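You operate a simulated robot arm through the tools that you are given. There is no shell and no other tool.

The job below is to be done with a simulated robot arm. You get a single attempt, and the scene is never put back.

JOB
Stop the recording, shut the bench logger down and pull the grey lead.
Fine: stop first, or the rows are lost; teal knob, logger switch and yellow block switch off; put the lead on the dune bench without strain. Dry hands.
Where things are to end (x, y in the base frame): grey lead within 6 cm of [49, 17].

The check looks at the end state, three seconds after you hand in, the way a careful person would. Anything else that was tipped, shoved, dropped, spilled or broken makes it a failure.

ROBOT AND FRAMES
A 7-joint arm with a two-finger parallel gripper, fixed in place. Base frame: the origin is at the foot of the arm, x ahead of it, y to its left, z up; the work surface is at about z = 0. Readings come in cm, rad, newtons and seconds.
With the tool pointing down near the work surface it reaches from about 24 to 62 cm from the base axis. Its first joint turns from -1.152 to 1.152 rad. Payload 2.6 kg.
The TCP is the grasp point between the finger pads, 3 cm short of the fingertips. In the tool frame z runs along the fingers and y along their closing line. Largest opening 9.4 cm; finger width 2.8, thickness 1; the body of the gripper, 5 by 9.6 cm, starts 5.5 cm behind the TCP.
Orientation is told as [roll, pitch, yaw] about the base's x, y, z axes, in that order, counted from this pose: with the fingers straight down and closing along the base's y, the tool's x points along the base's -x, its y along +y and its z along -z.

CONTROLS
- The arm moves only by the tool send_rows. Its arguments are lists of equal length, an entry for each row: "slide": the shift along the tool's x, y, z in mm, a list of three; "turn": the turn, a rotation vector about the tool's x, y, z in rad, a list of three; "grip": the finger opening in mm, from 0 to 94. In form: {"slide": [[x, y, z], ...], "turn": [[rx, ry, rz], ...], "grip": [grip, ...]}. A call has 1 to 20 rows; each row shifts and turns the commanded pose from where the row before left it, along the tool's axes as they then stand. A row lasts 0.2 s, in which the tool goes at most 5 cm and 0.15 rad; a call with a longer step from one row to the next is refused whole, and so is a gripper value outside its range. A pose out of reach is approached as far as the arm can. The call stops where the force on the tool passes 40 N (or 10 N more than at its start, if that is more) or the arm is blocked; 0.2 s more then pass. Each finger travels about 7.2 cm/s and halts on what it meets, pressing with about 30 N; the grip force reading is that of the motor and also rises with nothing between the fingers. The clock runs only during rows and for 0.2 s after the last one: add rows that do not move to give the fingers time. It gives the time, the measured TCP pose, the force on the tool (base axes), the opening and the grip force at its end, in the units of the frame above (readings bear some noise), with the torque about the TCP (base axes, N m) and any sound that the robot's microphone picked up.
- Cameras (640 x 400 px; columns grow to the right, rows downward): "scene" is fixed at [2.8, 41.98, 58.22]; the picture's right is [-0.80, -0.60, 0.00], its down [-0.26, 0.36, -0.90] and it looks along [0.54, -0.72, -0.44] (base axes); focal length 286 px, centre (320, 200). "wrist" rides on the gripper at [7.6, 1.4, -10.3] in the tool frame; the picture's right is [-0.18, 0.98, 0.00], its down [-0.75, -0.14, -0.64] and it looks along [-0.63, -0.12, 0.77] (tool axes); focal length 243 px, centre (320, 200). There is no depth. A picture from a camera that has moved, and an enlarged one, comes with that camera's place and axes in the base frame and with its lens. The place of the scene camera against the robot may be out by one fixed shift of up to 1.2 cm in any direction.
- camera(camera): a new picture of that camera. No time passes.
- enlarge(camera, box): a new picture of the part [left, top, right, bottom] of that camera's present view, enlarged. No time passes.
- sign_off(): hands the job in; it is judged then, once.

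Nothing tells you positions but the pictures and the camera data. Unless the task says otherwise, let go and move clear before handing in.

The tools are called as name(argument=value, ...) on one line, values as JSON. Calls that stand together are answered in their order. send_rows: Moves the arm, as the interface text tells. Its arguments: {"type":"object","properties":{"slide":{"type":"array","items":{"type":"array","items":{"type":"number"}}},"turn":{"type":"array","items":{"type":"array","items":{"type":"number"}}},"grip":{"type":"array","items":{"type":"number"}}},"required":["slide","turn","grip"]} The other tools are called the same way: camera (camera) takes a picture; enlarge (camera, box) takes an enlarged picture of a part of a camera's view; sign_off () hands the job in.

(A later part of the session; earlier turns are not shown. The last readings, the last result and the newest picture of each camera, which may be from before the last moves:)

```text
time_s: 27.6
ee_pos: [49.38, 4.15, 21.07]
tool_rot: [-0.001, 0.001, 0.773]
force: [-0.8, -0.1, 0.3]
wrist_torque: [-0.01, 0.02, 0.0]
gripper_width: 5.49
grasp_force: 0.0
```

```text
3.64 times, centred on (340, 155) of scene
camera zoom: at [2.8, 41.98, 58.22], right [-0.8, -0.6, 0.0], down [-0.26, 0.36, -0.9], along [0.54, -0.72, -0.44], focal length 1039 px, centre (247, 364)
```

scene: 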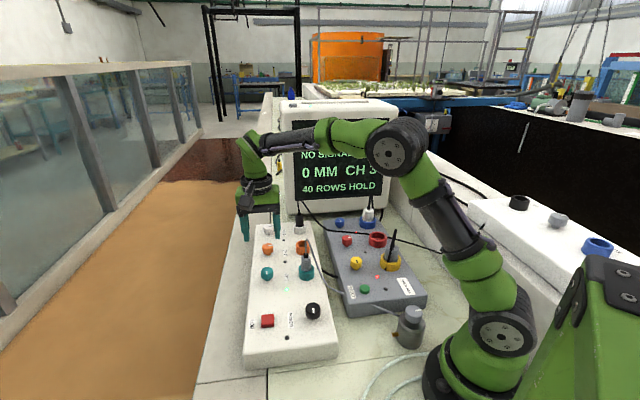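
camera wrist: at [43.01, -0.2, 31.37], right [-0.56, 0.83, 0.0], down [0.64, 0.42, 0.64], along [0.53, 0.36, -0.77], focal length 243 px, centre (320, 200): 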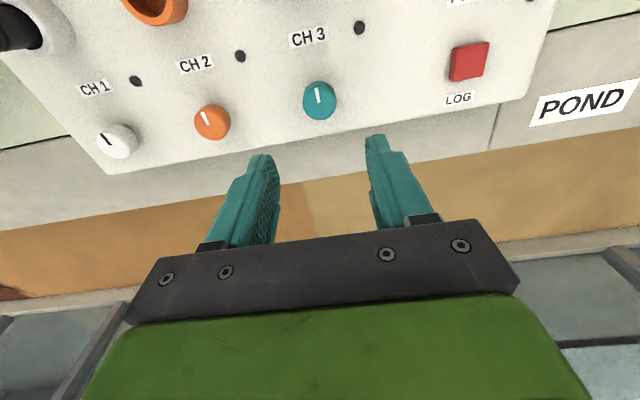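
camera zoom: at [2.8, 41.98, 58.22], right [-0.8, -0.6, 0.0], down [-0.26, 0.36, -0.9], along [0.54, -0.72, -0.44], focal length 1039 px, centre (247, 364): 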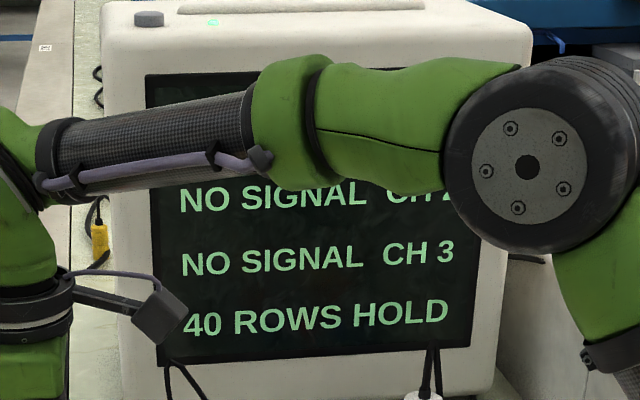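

The teal knob is off and the screen shows NO SIGNAL CH 3 with 40 ROWS HOLD. Next is the logger's black POWER knob, at about (32.2, 6.8) with its top near z = 8.2. I'll turn the wrist back and go above it.

send_rows(slide=[[0, 0, 0], [0, 0, 0], [0, 0, 0], [0, 0, 0], [0, 0, 0], [0, 0, 0], [0, 0, 0], [0, 0, 0], [0, 0, 0], [0, 0, 0], [0, 0, 0], [0, 0, 0]], turn=[[0, 0, 0.13], [0, 0, 0.13], [0, 0, 0.13], [0, 0, 0.13], [0, 0, 0.13], [0, 0, 0.13], [0, 0, 0.13], [0, 0, 0.13], [0, 0, 0.13], [0, 0, 0.13], [0, 0, 0.13], [0, 0, 0.13]], grip=[55, 55, 55, 55, 55, 55, 55, 55, 55, 55, 55, 55])

send_rows(slide=[[17.6, -12.8, 0], [17.6, -12.8, 0], [17.6, -12.8, 0], [17.6, -12.8, 0], [17.6, -12.8, 0], [17.6, -12.8, 0], [17.6, -12.8, 0], [17.6, -12.8, 0], [0, 0, 0], [0, 0, 0]], turn=[[0, 0, 0], [0, 0, 0], [0, 0, 0], [0, 0, 0], [0, 0, 0], [0, 0, 0], [0, 0, 0], [0, 0, 0], [0, 0, 0], [0, 0, 0]], grip=[55, 55, 55, 55, 55, 55, 55, 55, 55, 55])

camera(camera="wrist")

camera(camera="scene")

```text
time_s: 30.2
ee_pos: [49.38, 4.2, 21.22]
tool_rot: [0.003, 0.002, -0.79]
force: [0.7, -0.5, -0.6]
wrist_torque: [0.0, -0.03, 0.02]
gripper_width: 5.49
grasp_force: 0.0
```

```text
time_s: 32.4
ee_pos: [32.24, 6.78, 21.21]
tool_rot: [0.002, 0.002, -0.787]
force: [-0.9, -0.5, -0.7]
wrist_torque: [-0.01, 0.01, -0.01]
gripper_width: 5.5
grasp_force: 0.1
```

```text
taken
camera wrist: at [27.88, 13.05, 31.51], right [0.83, 0.56, 0.0], down [0.43, -0.63, 0.64], along [0.36, -0.53, -0.77], focal length 243 px, centre (320, 200)
```

wrist: 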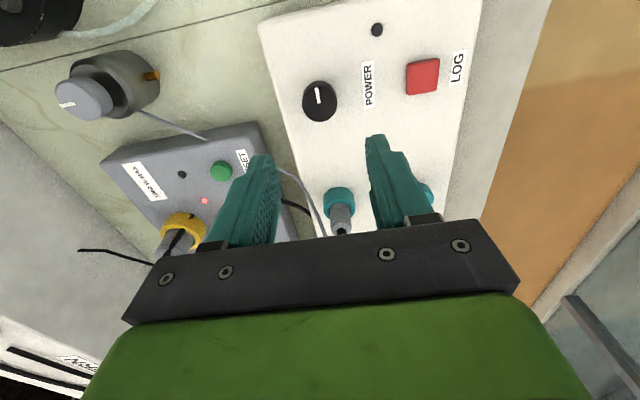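

```text
taken
```

scene: 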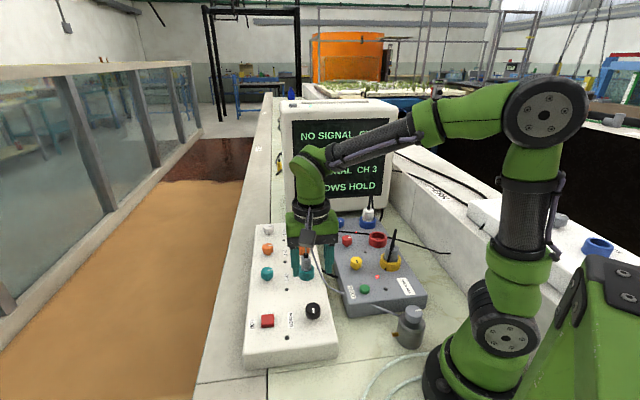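

enlarge(camera="wrist", box=[235, 50, 405, 156])

```text
3.76 times, centred on (320, 103) of wrist
camera zoom: at [27.88, 13.05, 31.51], right [0.83, 0.56, 0.0], down [0.43, -0.63, 0.64], along [0.36, -0.53, -0.77], focal length 913 px, centre (320, 565)
```

zoom: 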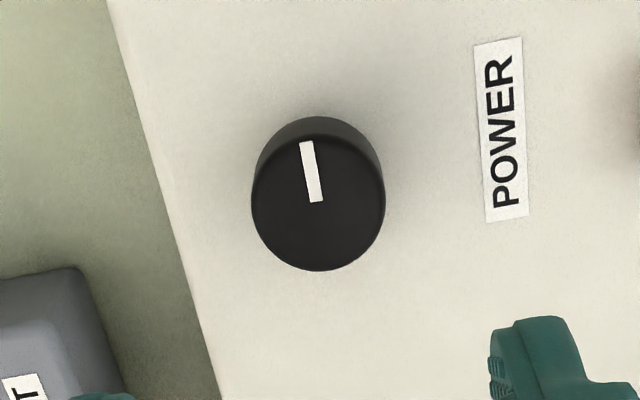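

The POWER knob is centred under the tool to within a millimetre. I'll descend over it with the fingers at 50 mm.

send_rows(slide=[[0, 0, 15], [0, 0, 15], [0, 0, 15], [0, 0, 15], [0, 0, 15], [0, 0, 15], [0, 0, 15], [0, 0, 10], [0, 0, 6], [0, 0, 3], [0, 0, 0]], turn=[[0, 0, 0], [0, 0, 0], [0, 0, 0], [0, 0, 0], [0, 0, 0], [0, 0, 0], [0, 0, 0], [0, 0, 0], [0, 0, 0], [0, 0, 0], [0, 0, 0]], grip=[50, 50, 50, 50, 50, 50, 50, 50, 50, 50, 50])

enlarge(camera="wrist", box=[200, 60, 440, 210])

enlarge(camera="scene", box=[260, 240, 400, 350])

```text
time_s: 34.8
ee_pos: [32.07, 6.92, 8.71]
tool_rot: [0.001, 0.0, -0.786]
force: [0.8, -0.4, -0.3]
wrist_torque: [0.0, 0.01, -0.04]
gripper_width: 4.99
grasp_force: 0.0
```

```text
2.67 times, centred on (320, 135) of wrist
camera zoom: at [27.76, 13.12, 18.95], right [0.83, 0.56, 0.0], down [0.43, -0.63, 0.64], along [0.36, -0.53, -0.77], focal length 647 px, centre (320, 373)
```

zoom: 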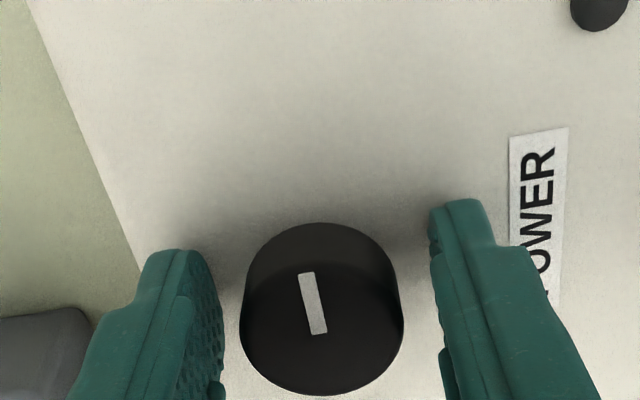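

```text
3.64 times, centred on (330, 295) of scene
camera zoom: at [2.8, 41.98, 58.22], right [-0.8, -0.6, 0.0], down [-0.26, 0.36, -0.9], along [0.54, -0.72, -0.44], focal length 1039 px, centre (284, -146)
```

zoom: 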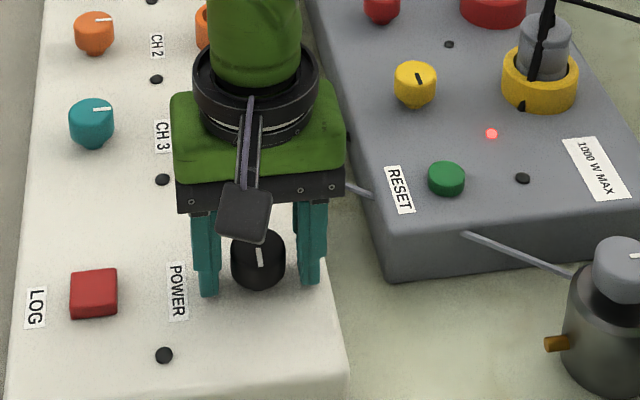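

The knob is centred; I'll shift 1 mm along tool x, grip and check the load.

send_rows(slide=[[-1, 0, 0], [0, 0, 0], [0, 0, 0], [0, 0, 0]], turn=[[0, 0, 0], [0, 0, 0], [0, 0, 0], [0, 0, 0]], grip=[50, 30, 30, 30])

```text
time_s: 35.8
ee_pos: [32.18, 6.78, 8.65]
tool_rot: [0.0, 0.001, -0.787]
force: [-2.3, 0.0, 3.8]
wrist_torque: [-0.24, 0.38, -0.01]
gripper_width: 3.38
grasp_force: 45.0
```

The load is low and the grip is good. I'll turn counter-clockwise 1.56 rad.

send_rows(slide=[[0, 0, 0], [0, 0, 0], [0, 0, 0], [0, 0, 0], [0, 0, 0], [0, 0, 0], [0, 0, 0], [0, 0, 0], [0, 0, 0], [0, 0, 0], [0, 0, 0], [0, 0, 0], [0, 0, 0]], turn=[[0, 0, -0.12], [0, 0, -0.12], [0, 0, -0.12], [0, 0, -0.12], [0, 0, -0.12], [0, 0, -0.12], [0, 0, -0.12], [0, 0, -0.12], [0, 0, -0.12], [0, 0, -0.12], [0, 0, -0.12], [0, 0, -0.12], [0, 0, -0.12]], grip=[30, 30, 30, 30, 30, 30, 30, 30, 30, 30, 30, 30, 30])

camera(camera="scene")

enlarge(camera="wrist", box=[200, 60, 440, 210])

```text
time_s: 38.6
ee_pos: [32.1, 6.75, 8.67]
tool_rot: [0.002, 0.001, 0.775]
force: [-8.8, -11.9, -13.6]
wrist_torque: [0.02, -0.8, -0.03]
gripper_width: 3.39
grasp_force: 44.8
```

```text
taken
```

scene: 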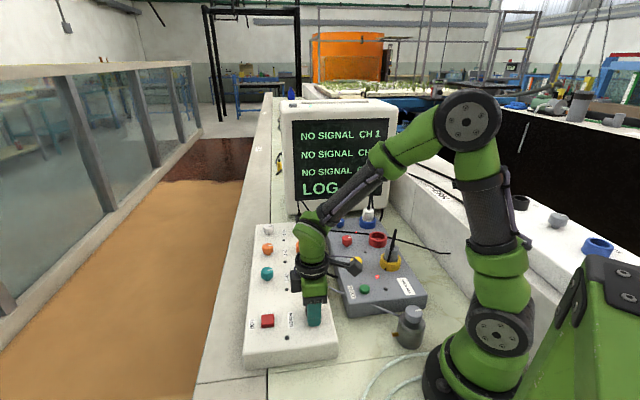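

```text
2.67 times, centred on (320, 135) of wrist
camera zoom: at [25.78, 2.29, 18.95], right [-0.56, 0.83, 0.0], down [0.64, 0.43, 0.64], along [0.53, 0.36, -0.77], focal length 647 px, centre (320, 373)
```

zoom: 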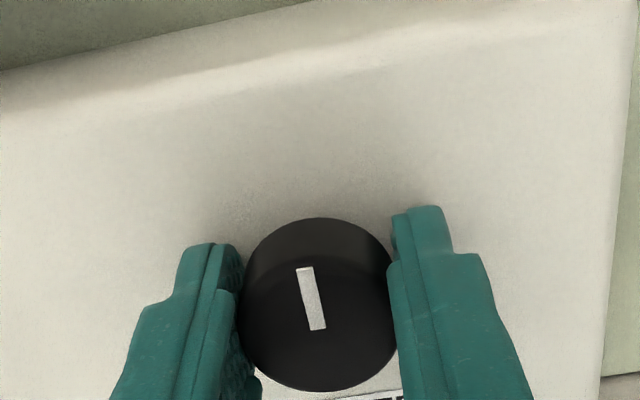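

The screen's last line has changed to start with "LOG". I'll release, lift and read it.

send_rows(slide=[[0, 0, 0], [0, 0, 0], [0, 0, 0], [0, 0, -10], [0, 0, -25], [0, 0, -30], [0, 0, -30], [0, 0, -30], [0, 0, 0]], turn=[[0, 0, 0], [0, 0, 0], [0, 0, 0], [0, 0, 0], [0, 0, 0], [0, 0, 0], [0, 0, 0], [0, 0, 0], [0, 0, 0]], grip=[50, 50, 50, 50, 50, 50, 50, 50, 50])

camera(camera="scene")

enlarge(camera="scene", box=[270, 100, 410, 210])

enlarge(camera="scene", box=[230, 200, 440, 370])

camera(camera="wrist")

```text
time_s: 40.6
ee_pos: [32.37, 6.61, 21.27]
tool_rot: [-0.001, -0.002, 0.773]
force: [-0.1, -0.4, 0.2]
wrist_torque: [0.01, -0.01, 0.0]
gripper_width: 4.99
grasp_force: 0.0
```

```text
taken
```

scene: 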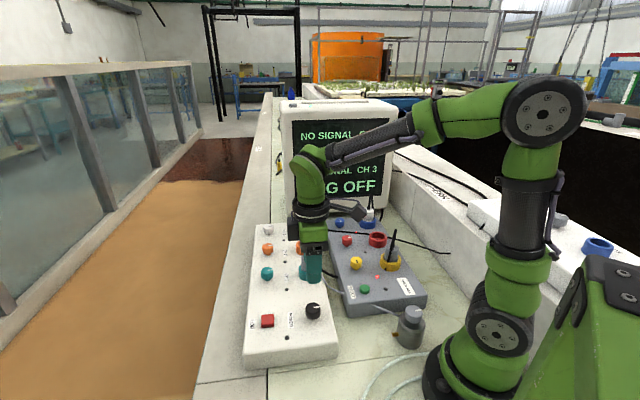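

```text
3.64 times, centred on (340, 155) of scene
camera zoom: at [2.8, 41.98, 58.22], right [-0.8, -0.6, 0.0], down [-0.26, 0.36, -0.9], along [0.54, -0.72, -0.44], focal length 1039 px, centre (247, 364)
```

zoom: 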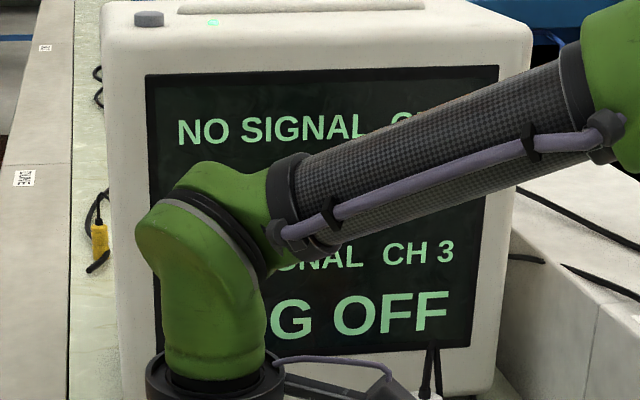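

```text
2.35 times, centred on (335, 285) of scene
camera zoom: at [2.8, 41.98, 58.22], right [-0.8, -0.6, 0.0], down [-0.26, 0.36, -0.9], along [0.54, -0.72, -0.44], focal length 672 px, centre (285, 0)
```

zoom: 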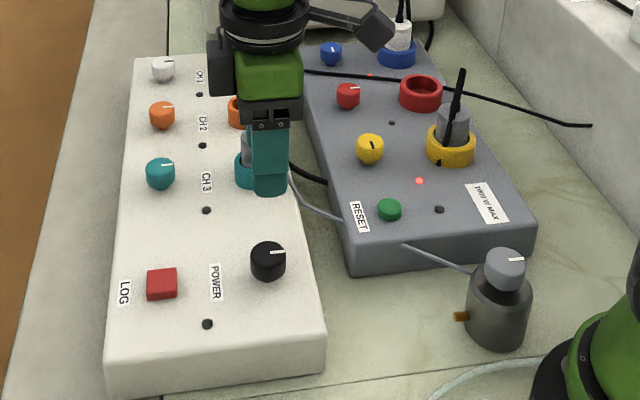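

```text
taken
camera wrist: at [25.92, 2.18, 31.52], right [-0.56, 0.83, 0.0], down [0.64, 0.43, 0.64], along [0.53, 0.36, -0.77], focal length 243 px, centre (320, 200)
```

wrist: 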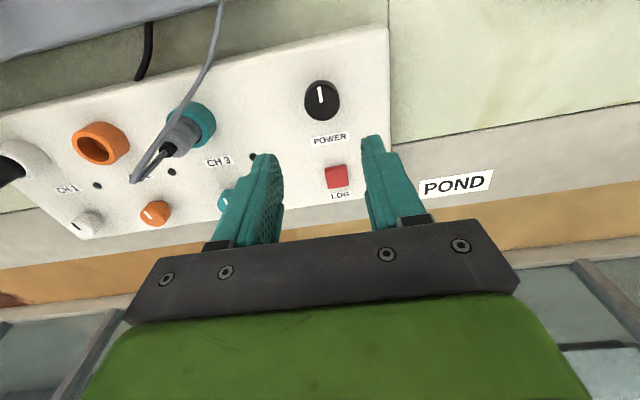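

The screen reads LOG OFF and the POWER pointer is turned. Next is the yellow switch on the grey block, at about (33.1, -13.8). The yellow plug and its stiff black cable stand close by, so I'll use a yaw range of about -1.65 to -0.09, which keeps the wrist camera clear of them.

send_rows(slide=[[0, 0, -10], [0, 0, -10], [0, 0, -10], [0, 0, 0], [0, 0, 0], [0, 0, 0], [0, 0, 0], [0, 0, 0], [0, 0, 0], [0, 0, 0], [0, 0, 0], [0, 0, 0], [0, 0, 0], [0, 0, 0], [0, 0, 0], [0, 0, 0], [0, 0, 0], [0, 0, 0]], turn=[[0, 0, 0.1346], [0, 0, 0.1346], [0, 0, 0.1346], [0, 0, 0.1346], [0, 0, 0.1346], [0, 0, 0.1346], [0, 0, 0.1346], [0, 0, 0.1346], [0, 0, 0.1346], [0, 0, 0.1346], [0, 0, 0.1346], [0, 0, 0.1346], [0, 0, 0.1346], [0, 0, 0.1346], [0, 0, 0.1346], [0, 0, 0.1346], [0, 0, 0.1346], [0, 0, 0.1346]], grip=[55, 55, 55, 55, 55, 55, 55, 55, 55, 55, 55, 55, 55, 55, 55, 55, 55, 55])

send_rows(slide=[[-20.3, 2.4, 0], [-20.3, 2.4, 0], [-20.3, 2.4, 0], [-20.3, 2.4, 0], [-20.3, 2.4, 0], [-20.3, 2.4, 0], [-20.3, 2.4, 0], [-20.3, 2.4, 0], [-20.3, 2.4, 0], [-20.3, 2.4, 0], [0, 0, 0], [0, 0, 0]], turn=[[0, 0, 0], [0, 0, 0], [0, 0, 0], [0, 0, 0], [0, 0, 0], [0, 0, 0], [0, 0, 0], [0, 0, 0], [0, 0, 0], [0, 0, 0], [0, 0, 0], [0, 0, 0]], grip=[55, 55, 55, 55, 55, 55, 55, 55, 55, 55, 55, 55])

camera(camera="wrist")

camera(camera="scene")

```text
time_s: 44.4
ee_pos: [32.17, 6.71, 24.19]
tool_rot: [0.001, 0.001, -1.651]
force: [-1.1, 0.2, -0.5]
wrist_torque: [-0.03, 0.01, -0.01]
gripper_width: 5.5
grasp_force: 0.0
```

```text
time_s: 47.0
ee_pos: [32.96, -13.62, 24.32]
tool_rot: [0.001, 0.002, -1.652]
force: [1.6, 0.1, 0.5]
wrist_torque: [0.0, -0.03, -0.01]
gripper_width: 5.49
grasp_force: 0.0
```

```text
taken
camera wrist: at [35.05, -6.2, 34.58], right [0.97, -0.26, 0.0], down [-0.2, -0.74, 0.64], along [-0.17, -0.62, -0.77], focal length 243 px, centre (320, 200)
```

wrist: 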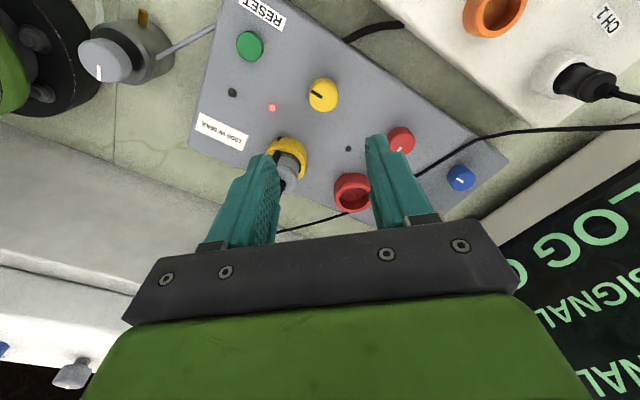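

```text
taken
```

scene: 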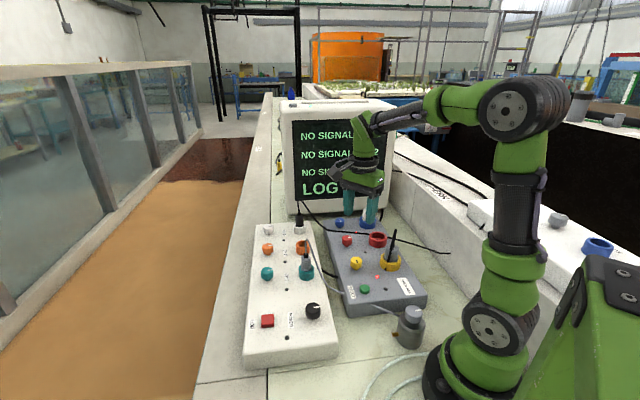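

enlarge(camera="wrist", box=[235, 42, 405, 148])

enlarge(camera="wrist", box=[200, 0, 440, 220])

```text
3.76 times, centred on (320, 95) of wrist
camera zoom: at [35.05, -6.2, 34.58], right [0.97, -0.26, 0.0], down [-0.2, -0.74, 0.64], along [-0.17, -0.62, -0.77], focal length 913 px, centre (320, 595)
```

zoom: 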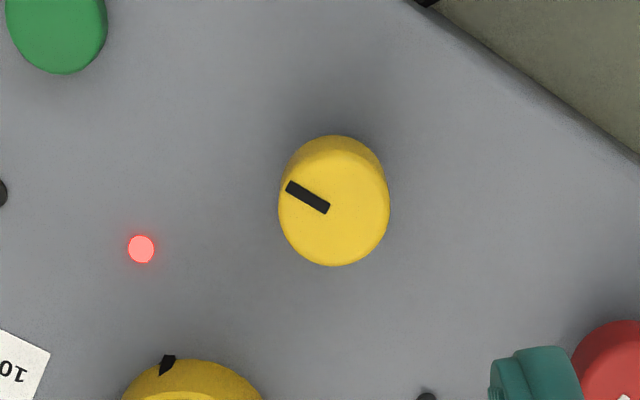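

```text
1.82 times, centred on (320, 110) of wrist
camera zoom: at [35.05, -6.2, 34.58], right [0.97, -0.26, 0.0], down [-0.2, -0.74, 0.64], along [-0.17, -0.62, -0.77], focal length 441 px, centre (320, 364)
```

zoom: 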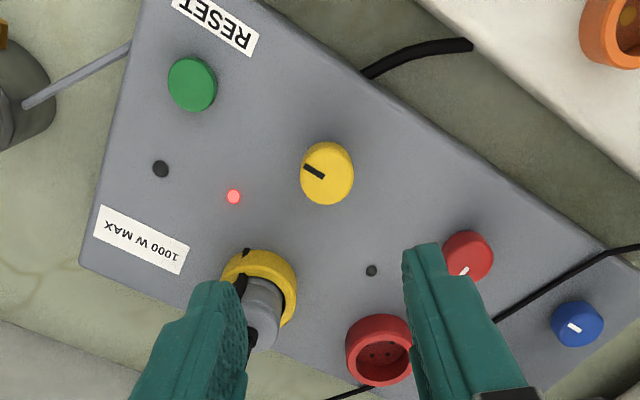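

The yellow knob sits about 4 mm off the tool axis in each direction. I'll correct that, descend partway and check again.

send_rows(slide=[[-4.4, 3.9, 10], [0, 0, 15], [0, 0, 15], [0, 0, 15], [0, 0, 15], [0, 0, 15], [0, 0, 15], [0, 0, 10], [0, 0, 0]], turn=[[0, 0, 0], [0, 0, 0], [0, 0, 0], [0, 0, 0], [0, 0, 0], [0, 0, 0], [0, 0, 0], [0, 0, 0], [0, 0, 0]], grip=[50, 50, 50, 50, 50, 50, 50, 50, 50])

enlarge(camera="wrist", box=[200, 60, 440, 210])

enlarge(camera="scene", box=[310, 190, 450, 320])

camera(camera="wrist")

```text
time_s: 49.0
ee_pos: [33.36, -14.08, 13.24]
tool_rot: [-0.001, 0.001, -1.647]
force: [0.0, -0.2, 0.7]
wrist_torque: [-0.01, 0.04, 0.0]
gripper_width: 4.99
grasp_force: 0.1
```

```text
2.67 times, centred on (320, 135) of wrist
camera zoom: at [35.47, -6.73, 23.45], right [0.97, -0.26, 0.0], down [-0.2, -0.74, 0.64], along [-0.17, -0.62, -0.77], focal length 647 px, centre (320, 373)
```

zoom: 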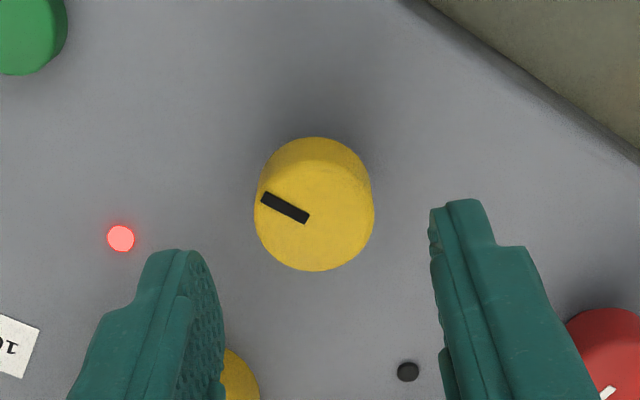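

```text
3.08 times, centred on (380, 255) of scene
camera zoom: at [2.8, 41.98, 58.22], right [-0.8, -0.6, 0.0], down [-0.26, 0.36, -0.9], along [0.54, -0.72, -0.44], focal length 879 px, centre (135, 31)
```

zoom: 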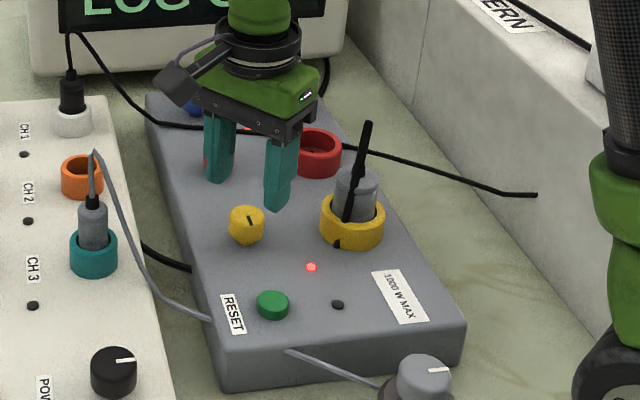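

```text
taken
camera wrist: at [35.47, -6.73, 23.45], right [0.97, -0.26, 0.0], down [-0.2, -0.74, 0.64], along [-0.17, -0.62, -0.77], focal length 243 px, centre (320, 200)
```

wrist: 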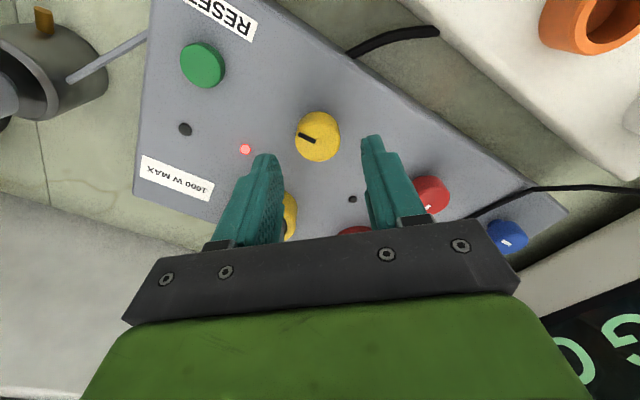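

The geometry now puts the knob top at z ≈ 7.9, on the tool's x line and 1.5 mm off in y. I'll correct and descend the last 4.5 cm.

send_rows(slide=[[0, -1.5, 10], [0, 0, 10], [0, 0, 10], [0, 0, 8], [0, 0, 5], [0, 0, 2.5], [0, 0, 0]], turn=[[0, 0, 0], [0, 0, 0], [0, 0, 0], [0, 0, 0], [0, 0, 0], [0, 0, 0], [0, 0, 0]], grip=[50, 50, 50, 50, 50, 50, 50])

enlarge(camera="wrist", box=[200, 60, 440, 210])

enlarge(camera="scene", box=[310, 190, 450, 320])

```text
time_s: 50.6
ee_pos: [33.23, -14.12, 8.62]
tool_rot: [0.0, 0.002, -1.649]
force: [-0.6, -0.9, 0.2]
wrist_torque: [0.0, 0.01, -0.01]
gripper_width: 5.01
grasp_force: 0.0
```

```text
2.67 times, centred on (320, 135) of wrist
camera zoom: at [35.34, -6.75, 18.9], right [0.97, -0.26, 0.0], down [-0.2, -0.74, 0.64], along [-0.17, -0.62, -0.77], focal length 647 px, centre (320, 373)
```

zoom: 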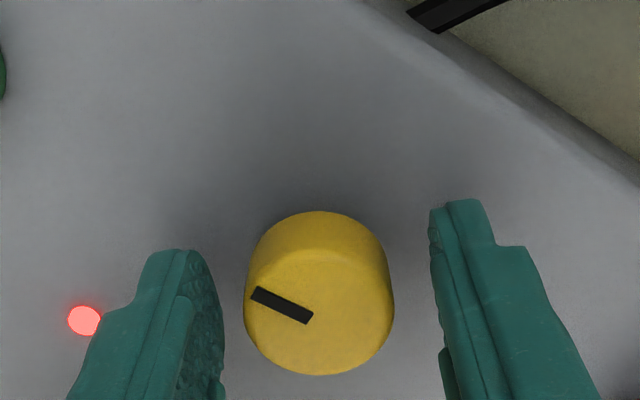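

```text
3.08 times, centred on (380, 255) of scene
camera zoom: at [2.8, 41.98, 58.22], right [-0.8, -0.6, 0.0], down [-0.26, 0.36, -0.9], along [0.54, -0.72, -0.44], focal length 879 px, centre (135, 31)
```

zoom: 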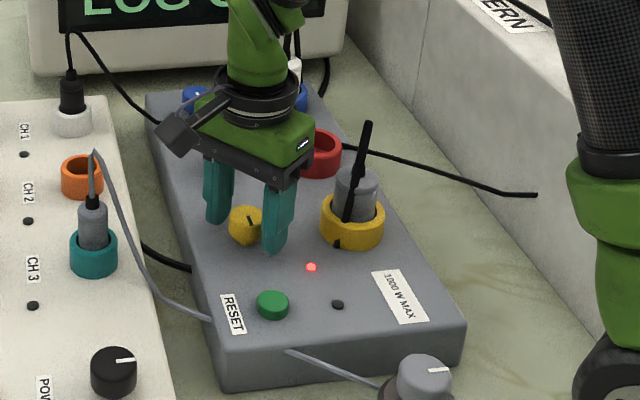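

Centred. I'll trim 0.6 mm, close and check the load.

send_rows(slide=[[0, -0.6, 0], [0, 0, 0], [0, 0, 0], [0, 0, 0]], turn=[[0, 0, 0], [0, 0, 0], [0, 0, 0], [0, 0, 0]], grip=[50, 28, 28, 28])

```text
time_s: 51.6
ee_pos: [33.12, -14.24, 8.67]
tool_rot: [0.001, 0.002, -1.647]
force: [6.8, -2.0, -7.6]
wrist_torque: [0.06, -0.09, 0.01]
gripper_width: 3.1
grasp_force: 44.9
```

The load is low. I'll turn counter-clockwise 1.56 rad.

send_rows(slide=[[0, 0, 0], [0, 0, 0], [0, 0, 0], [0, 0, 0], [0, 0, 0], [0, 0, 0], [0, 0, 0], [0, 0, 0], [0, 0, 0], [0, 0, 0], [0, 0, 0], [0, 0, 0], [0, 0, 0]], turn=[[0, 0, -0.12], [0, 0, -0.12], [0, 0, -0.12], [0, 0, -0.12], [0, 0, -0.12], [0, 0, -0.12], [0, 0, -0.12], [0, 0, -0.12], [0, 0, -0.12], [0, 0, -0.12], [0, 0, -0.12], [0, 0, -0.12], [0, 0, -0.12]], grip=[28, 28, 28, 28, 28, 28, 28, 28, 28, 28, 28, 28, 28])

enlarge(camera="scene", box=[310, 190, 450, 320])

enlarge(camera="wrist", box=[160, 30, 480, 230])

```text
time_s: 54.4
ee_pos: [33.18, -14.25, 8.73]
tool_rot: [0.0, -0.001, -0.086]
force: [13.9, -2.9, -1.3]
wrist_torque: [-0.16, -0.26, 0.0]
gripper_width: 3.1
grasp_force: 45.1
```

```text
3.08 times, centred on (380, 255) of scene
camera zoom: at [2.8, 41.98, 58.22], right [-0.8, -0.6, 0.0], down [-0.26, 0.36, -0.9], along [0.54, -0.72, -0.44], focal length 879 px, centre (135, 31)
```

zoom: 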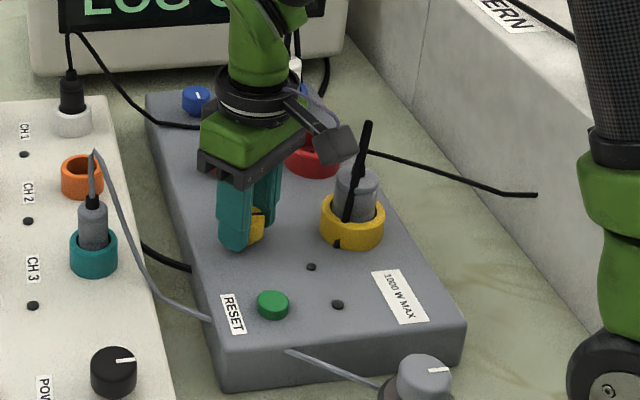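

```text
2.00 times, centred on (320, 130) of wrist
camera zoom: at [25.76, -12.17, 18.93], right [0.27, 0.96, 0.0], down [0.74, -0.2, 0.64], along [0.62, -0.17, -0.77], focal length 485 px, centre (320, 340)
```

zoom: 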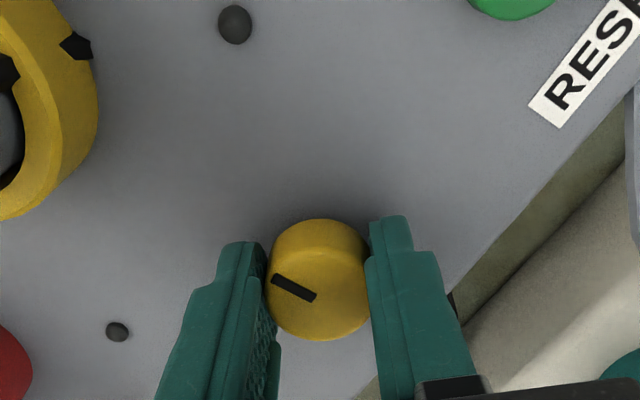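

The yellow light is out. I'll release, lift, and check the pointer and the rest of the scene.

send_rows(slide=[[0, 0, 0], [0, 0, 0], [0, 0, 0], [0, 0, -10], [0, 0, -25], [0, 0, -30], [0, 0, -30], [0, 0, -30], [0, 0, -30], [0, 0, 0]], turn=[[0, 0, 0], [0, 0, 0], [0, 0, 0], [0, 0, 0], [0, 0, 0], [0, 0, 0], [0, 0, 0], [0, 0, 0], [0, 0, 0], [0, 0, 0]], grip=[48, 48, 48, 48, 48, 48, 48, 48, 48, 48])

camera(camera="scene")

enlarge(camera="scene", box=[310, 190, 450, 320])

camera(camera="wrist")

```text
time_s: 56.6
ee_pos: [33.09, -13.96, 24.16]
tool_rot: [0.002, 0.001, -0.085]
force: [0.4, -0.7, -0.3]
wrist_torque: [0.02, 0.0, 0.0]
gripper_width: 4.83
grasp_force: 0.0
```

```text
taken
```

scene: 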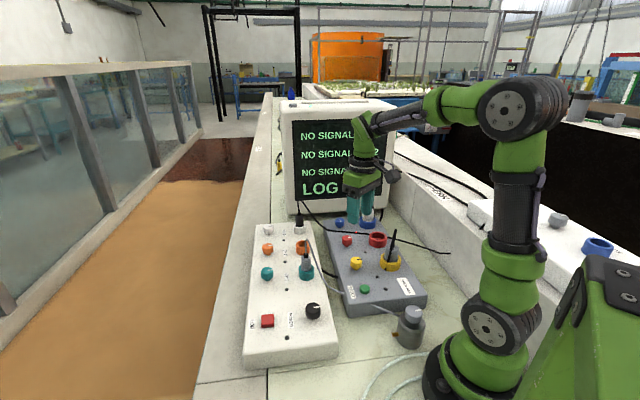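

```text
3.08 times, centred on (380, 255) of scene
camera zoom: at [2.8, 41.98, 58.22], right [-0.8, -0.6, 0.0], down [-0.26, 0.36, -0.9], along [0.54, -0.72, -0.44], focal length 879 px, centre (135, 31)
```

zoom: 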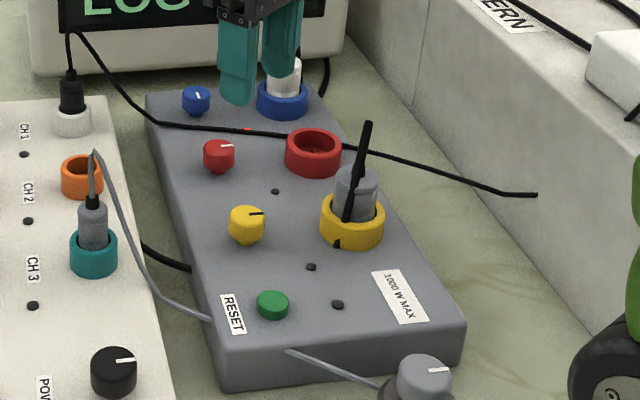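

```text
taken
camera wrist: at [25.65, -11.97, 34.41], right [0.27, 0.96, 0.0], down [0.74, -0.21, 0.64], along [0.62, -0.17, -0.77], focal length 243 px, centre (320, 200)
```

wrist: 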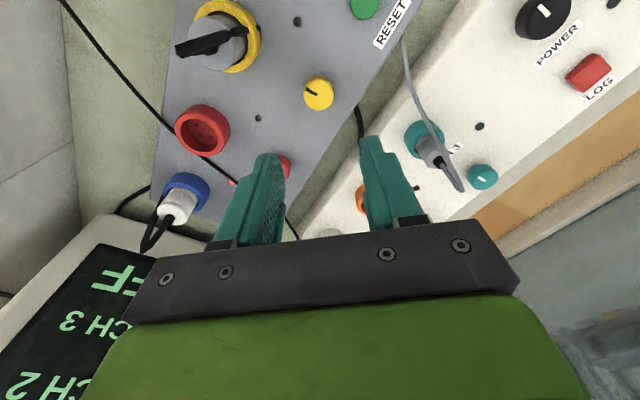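

Yellow is off and nothing else has changed: blue is still on and the screen reads LOG OFF. Next is the grey plug in the teal socket, so I'll look at it closely from both cameras to place its axis and height.

enlarge(camera="wrist", box=[380, 90, 500, 200])

enlarge(camera="scene", box=[270, 220, 350, 290])

enlarge(camera="scene", box=[290, 230, 430, 350])

```text
3.64 times, centred on (440, 145) of wrist
camera zoom: at [25.65, -11.97, 34.41], right [0.27, 0.96, 0.0], down [0.74, -0.21, 0.64], along [0.62, -0.17, -0.77], focal length 882 px, centre (-116, 400)
```

zoom: 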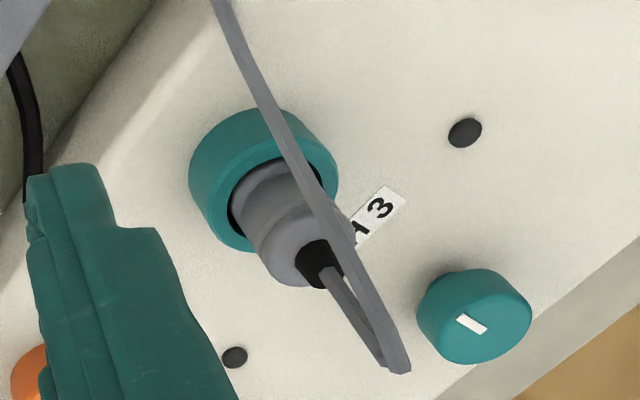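

```text
5.71 times, centred on (310, 255) of scene
camera zoom: at [2.8, 41.98, 58.22], right [-0.8, -0.6, 0.0], down [-0.26, 0.36, -0.9], along [0.54, -0.72, -0.44], focal length 1632 px, centre (377, -114)
```

zoom: 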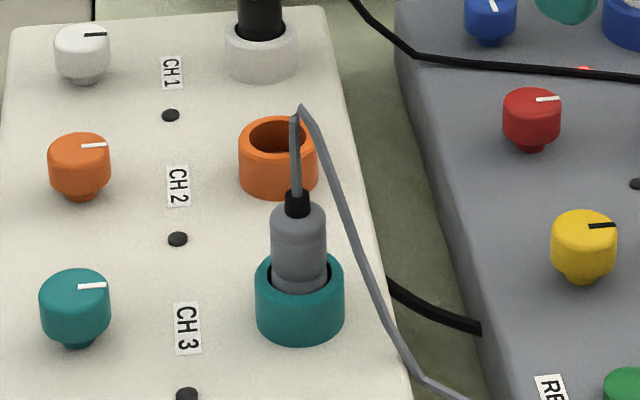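

```text
3.33 times, centred on (360, 290) of scene
camera zoom: at [2.8, 41.98, 58.22], right [-0.8, -0.6, 0.0], down [-0.26, 0.36, -0.9], along [0.54, -0.72, -0.44], focal length 952 px, centre (187, -100)
```

zoom: 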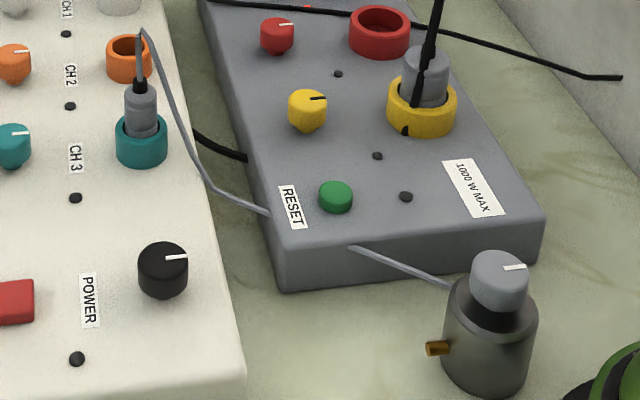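

The plug's top is near (41.6, -3.6, 12.4), the socket ring's top is at z ≈ 8.8, and the cable rises to a fold at z ≈ 18. Before pulling I want to see how much slack the lead has toward its sensor, so I'll take another look from higher up.

send_rows(slide=[[0, 10, -15], [0, 10, -15], [0, 10, -15], [0, 10, -15], [0, 10, -10], [0, 10, 0], [0, 10, 0], [0, 10, 0], [0, 0, 0], [0, 0, 0]], turn=[[0, 0, 0], [0, 0, 0], [0, 0, 0], [0, 0, 0], [0, 0, 0], [0, 0, 0], [0, 0, 0], [0, 0, 0], [0, 0, 0], [0, 0, 0]], grip=[60, 60, 60, 60, 60, 60, 60, 60, 60, 60])

camera(camera="wrist")

enlarge(camera="wrist", box=[220, 0, 440, 140])

```text
time_s: 58.8
ee_pos: [33.9, -6.2, 31.28]
tool_rot: [0.002, -0.001, -0.086]
force: [-0.2, -1.1, -0.3]
wrist_torque: [0.03, 0.01, 0.01]
gripper_width: 5.99
grasp_force: 0.0
```

```text
taken
camera wrist: at [26.47, -4.11, 41.44], right [0.27, 0.96, 0.0], down [0.74, -0.21, 0.64], along [0.62, -0.17, -0.77], focal length 243 px, centre (320, 200)
```

wrist: 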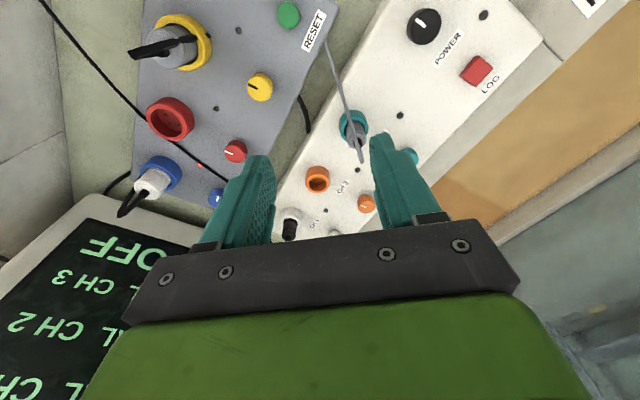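

```text
2.86 times, centred on (330, 70) of wrist
camera zoom: at [26.47, -4.11, 41.44], right [0.27, 0.96, 0.0], down [0.74, -0.21, 0.64], along [0.62, -0.17, -0.77], focal length 693 px, centre (291, 571)
```

zoom: 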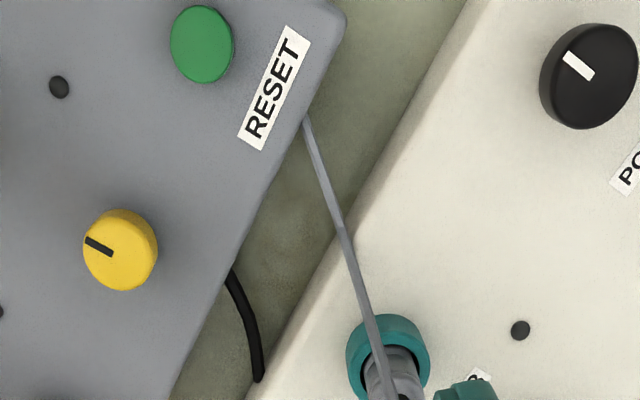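

enlarge(camera="wrist", box=[310, 90, 410, 170])

enlarge(camera="scene", box=[280, 225, 340, 285])

```text
5.00 times, centred on (360, 130) of wrist
camera zoom: at [26.47, -4.11, 41.44], right [0.27, 0.96, 0.0], down [0.74, -0.21, 0.64], along [0.62, -0.17, -0.77], focal length 1213 px, centre (120, 550)
```

zoom: 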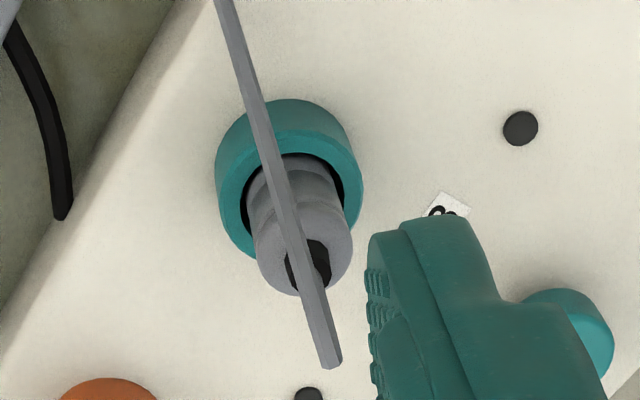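

```text
6.67 times, centred on (310, 255) of scene
camera zoom: at [2.8, 41.98, 58.22], right [-0.8, -0.6, 0.0], down [-0.26, 0.36, -0.9], along [0.54, -0.72, -0.44], focal length 1904 px, centre (387, -167)
```

zoom: 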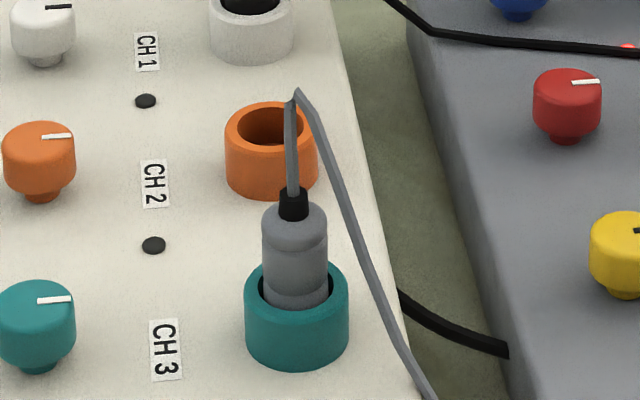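

The plug axis is at about (42.0, -3.2), with its top at z ≈ 11.8 and the socket ring's top at z ≈ 8.4. The cable leaves toward -x, so at yaw 0 it runs out cleanly between the fingers. I'll move above the plug, higher than the cable fold, and check the alignment.

send_rows(slide=[[0, 0, 0], [-10, 3.7, 0], [-10, 3.7, 0], [-10, 3.7, 0], [-10, 3.7, 0], [-10, 3.7, 0], [-10, 3.7, 0], [-10, 3.7, 0], [-10.8, 3.7, 0], [0, 0, 15], [0, 0, 15], [0, 0, 15], [0, 0, 15], [0, 0, 8], [0, 0, 0]], turn=[[0, 0, -0.086], [0, 0, 0], [0, 0, 0], [0, 0, 0], [0, 0, 0], [0, 0, 0], [0, 0, 0], [0, 0, 0], [0, 0, 0], [0, 0, 0], [0, 0, 0], [0, 0, 0], [0, 0, 0], [0, 0, 0], [0, 0, 0]], grip=[64, 64, 64, 64, 64, 64, 64, 64, 64, 64, 64, 64, 64, 64, 64])

camera(camera="wrist")

enlarge(camera="wrist", box=[235, 50, 405, 156])

enlarge(camera="scene", box=[250, 170, 390, 290])

```text
time_s: 62.0
ee_pos: [42.02, -3.42, 24.49]
tool_rot: [0.001, 0.0, -0.002]
force: [0.7, -0.9, -1.2]
wrist_torque: [-0.04, 0.01, -0.01]
gripper_width: 6.41
grasp_force: 0.0
```

```text
taken
camera wrist: at [34.37, -1.98, 34.64], right [0.19, 0.98, 0.0], down [0.75, -0.14, 0.64], along [0.63, -0.12, -0.77], focal length 243 px, centre (320, 200)
```

wrist: 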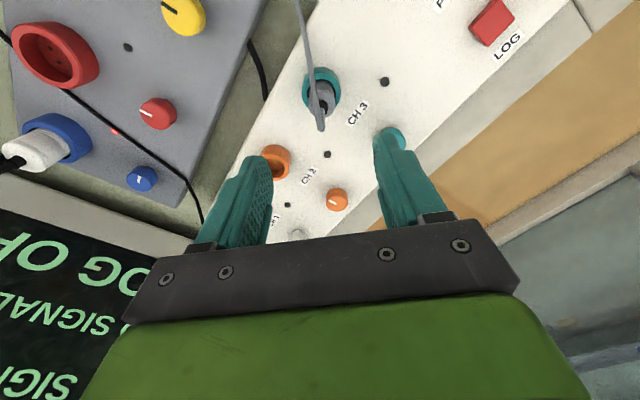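

```text
3.76 times, centred on (320, 103) of wrist
camera zoom: at [34.37, -1.98, 34.64], right [0.19, 0.98, 0.0], down [0.75, -0.14, 0.64], along [0.63, -0.12, -0.77], focal length 913 px, centre (320, 565)
```

zoom: 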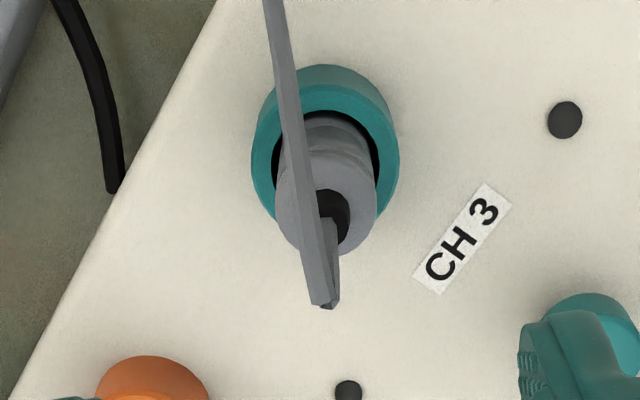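

```text
3.33 times, centred on (320, 230) of scene
camera zoom: at [2.8, 41.98, 58.22], right [-0.8, -0.6, 0.0], down [-0.26, 0.36, -0.9], along [0.54, -0.72, -0.44], focal length 952 px, centre (320, 100)
```

zoom: 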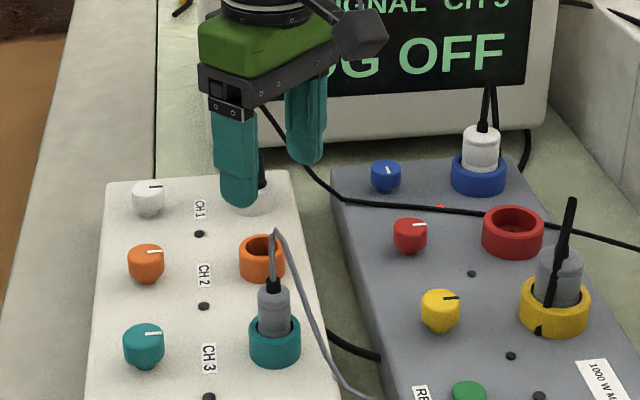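

The tool is aligned with the plug to within 1 mm. I'll descend with the open fingers straddling it, stopping with the fingertips above the socket ring.

send_rows(slide=[[0, 1, 10], [0, 0, 15], [0, 0, 15], [0, 0, 15], [0, 0, 15], [0, 0, 15], [0, 0, 15], [0, 0, 12], [0, 0, 8], [0, 0, 0]], turn=[[0, 0, 0], [0, 0, 0], [0, 0, 0], [0, 0, 0], [0, 0, 0], [0, 0, 0], [0, 0, 0], [0, 0, 0], [0, 0, 0], [0, 0, 0]], grip=[60, 60, 60, 60, 60, 60, 60, 60, 60, 60])

enlarge(camera="wrist", box=[200, 60, 440, 210])

enlarge(camera="scene", box=[250, 190, 370, 290])

```text
time_s: 64.2
ee_pos: [41.97, -3.05, 12.24]
tool_rot: [0.004, 0.0, -0.003]
force: [-0.2, 0.3, -0.1]
wrist_torque: [0.01, 0.01, 0.03]
gripper_width: 6.01
grasp_force: 0.1
```

```text
2.67 times, centred on (320, 135) of wrist
camera zoom: at [34.45, -1.72, 22.58], right [0.19, 0.98, 0.0], down [0.75, -0.14, 0.64], along [0.63, -0.12, -0.77], focal length 647 px, centre (320, 373)
```

zoom: 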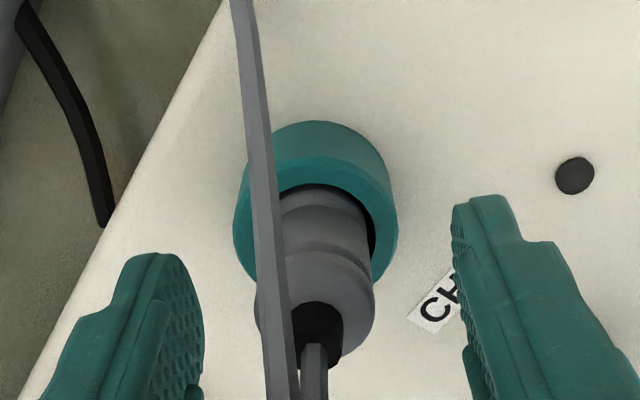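

```text
4.00 times, centred on (310, 240) of scene
camera zoom: at [2.8, 41.98, 58.22], right [-0.8, -0.6, 0.0], down [-0.26, 0.36, -0.9], along [0.54, -0.72, -0.44], focal length 1143 px, centre (360, 40)
```

zoom: 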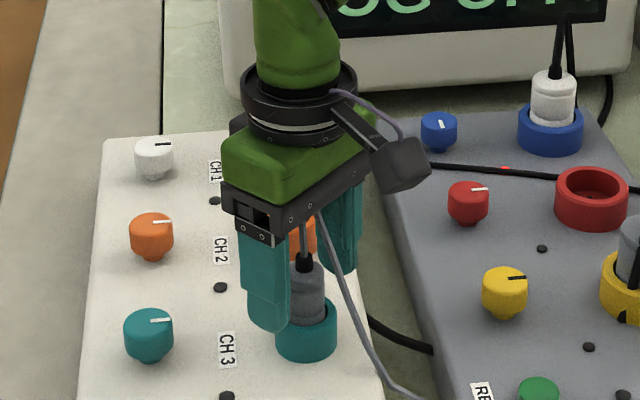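

The plug is about 1.3 mm off-centre between the fingers. I'll correct that, go 2 mm lower and close on it.

send_rows(slide=[[0, -1.3, 2], [0, 0, 0], [0, 0, 0], [0, 0, 0], [0, 0, 0]], turn=[[0, 0, 0], [0, 0, 0], [0, 0, 0], [0, 0, 0], [0, 0, 0]], grip=[60, 40, 20, 20, 20])

enlarge(camera="wrist", box=[200, 60, 440, 210])

enlarge(camera="scene", box=[250, 190, 370, 290])

```text
time_s: 65.4
ee_pos: [41.94, -3.27, 12.29]
tool_rot: [0.002, -0.001, -0.002]
force: [1.2, -0.2, 2.3]
wrist_torque: [-0.04, -0.02, 0.01]
gripper_width: 2.43
grasp_force: 29.8
```

```text
2.67 times, centred on (320, 135) of wrist
camera zoom: at [34.44, -1.92, 22.42], right [0.19, 0.98, 0.0], down [0.75, -0.14, 0.64], along [0.63, -0.12, -0.77], focal length 647 px, centre (320, 373)
```

zoom: 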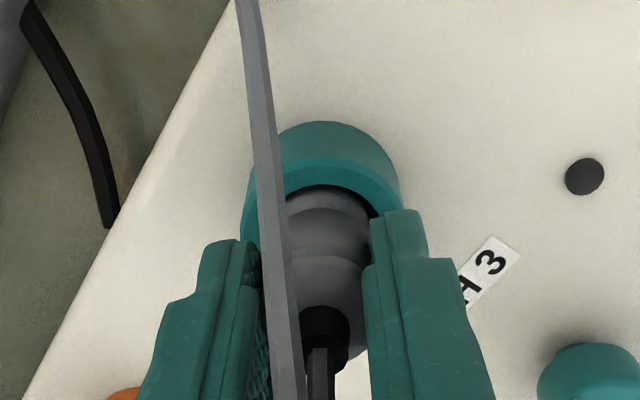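

```text
4.00 times, centred on (310, 240) of scene
camera zoom: at [2.8, 41.98, 58.22], right [-0.8, -0.6, 0.0], down [-0.26, 0.36, -0.9], along [0.54, -0.72, -0.44], focal length 1143 px, centre (360, 40)
```

zoom: 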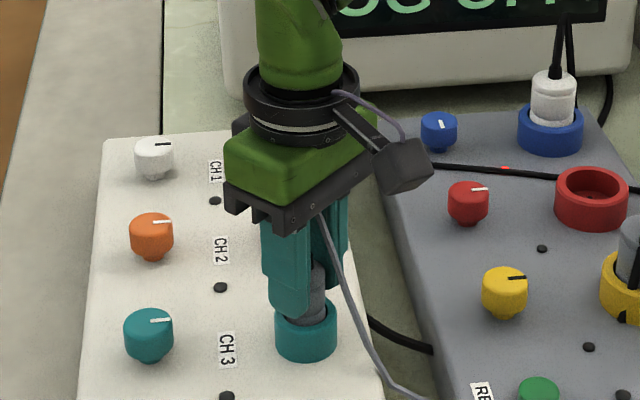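

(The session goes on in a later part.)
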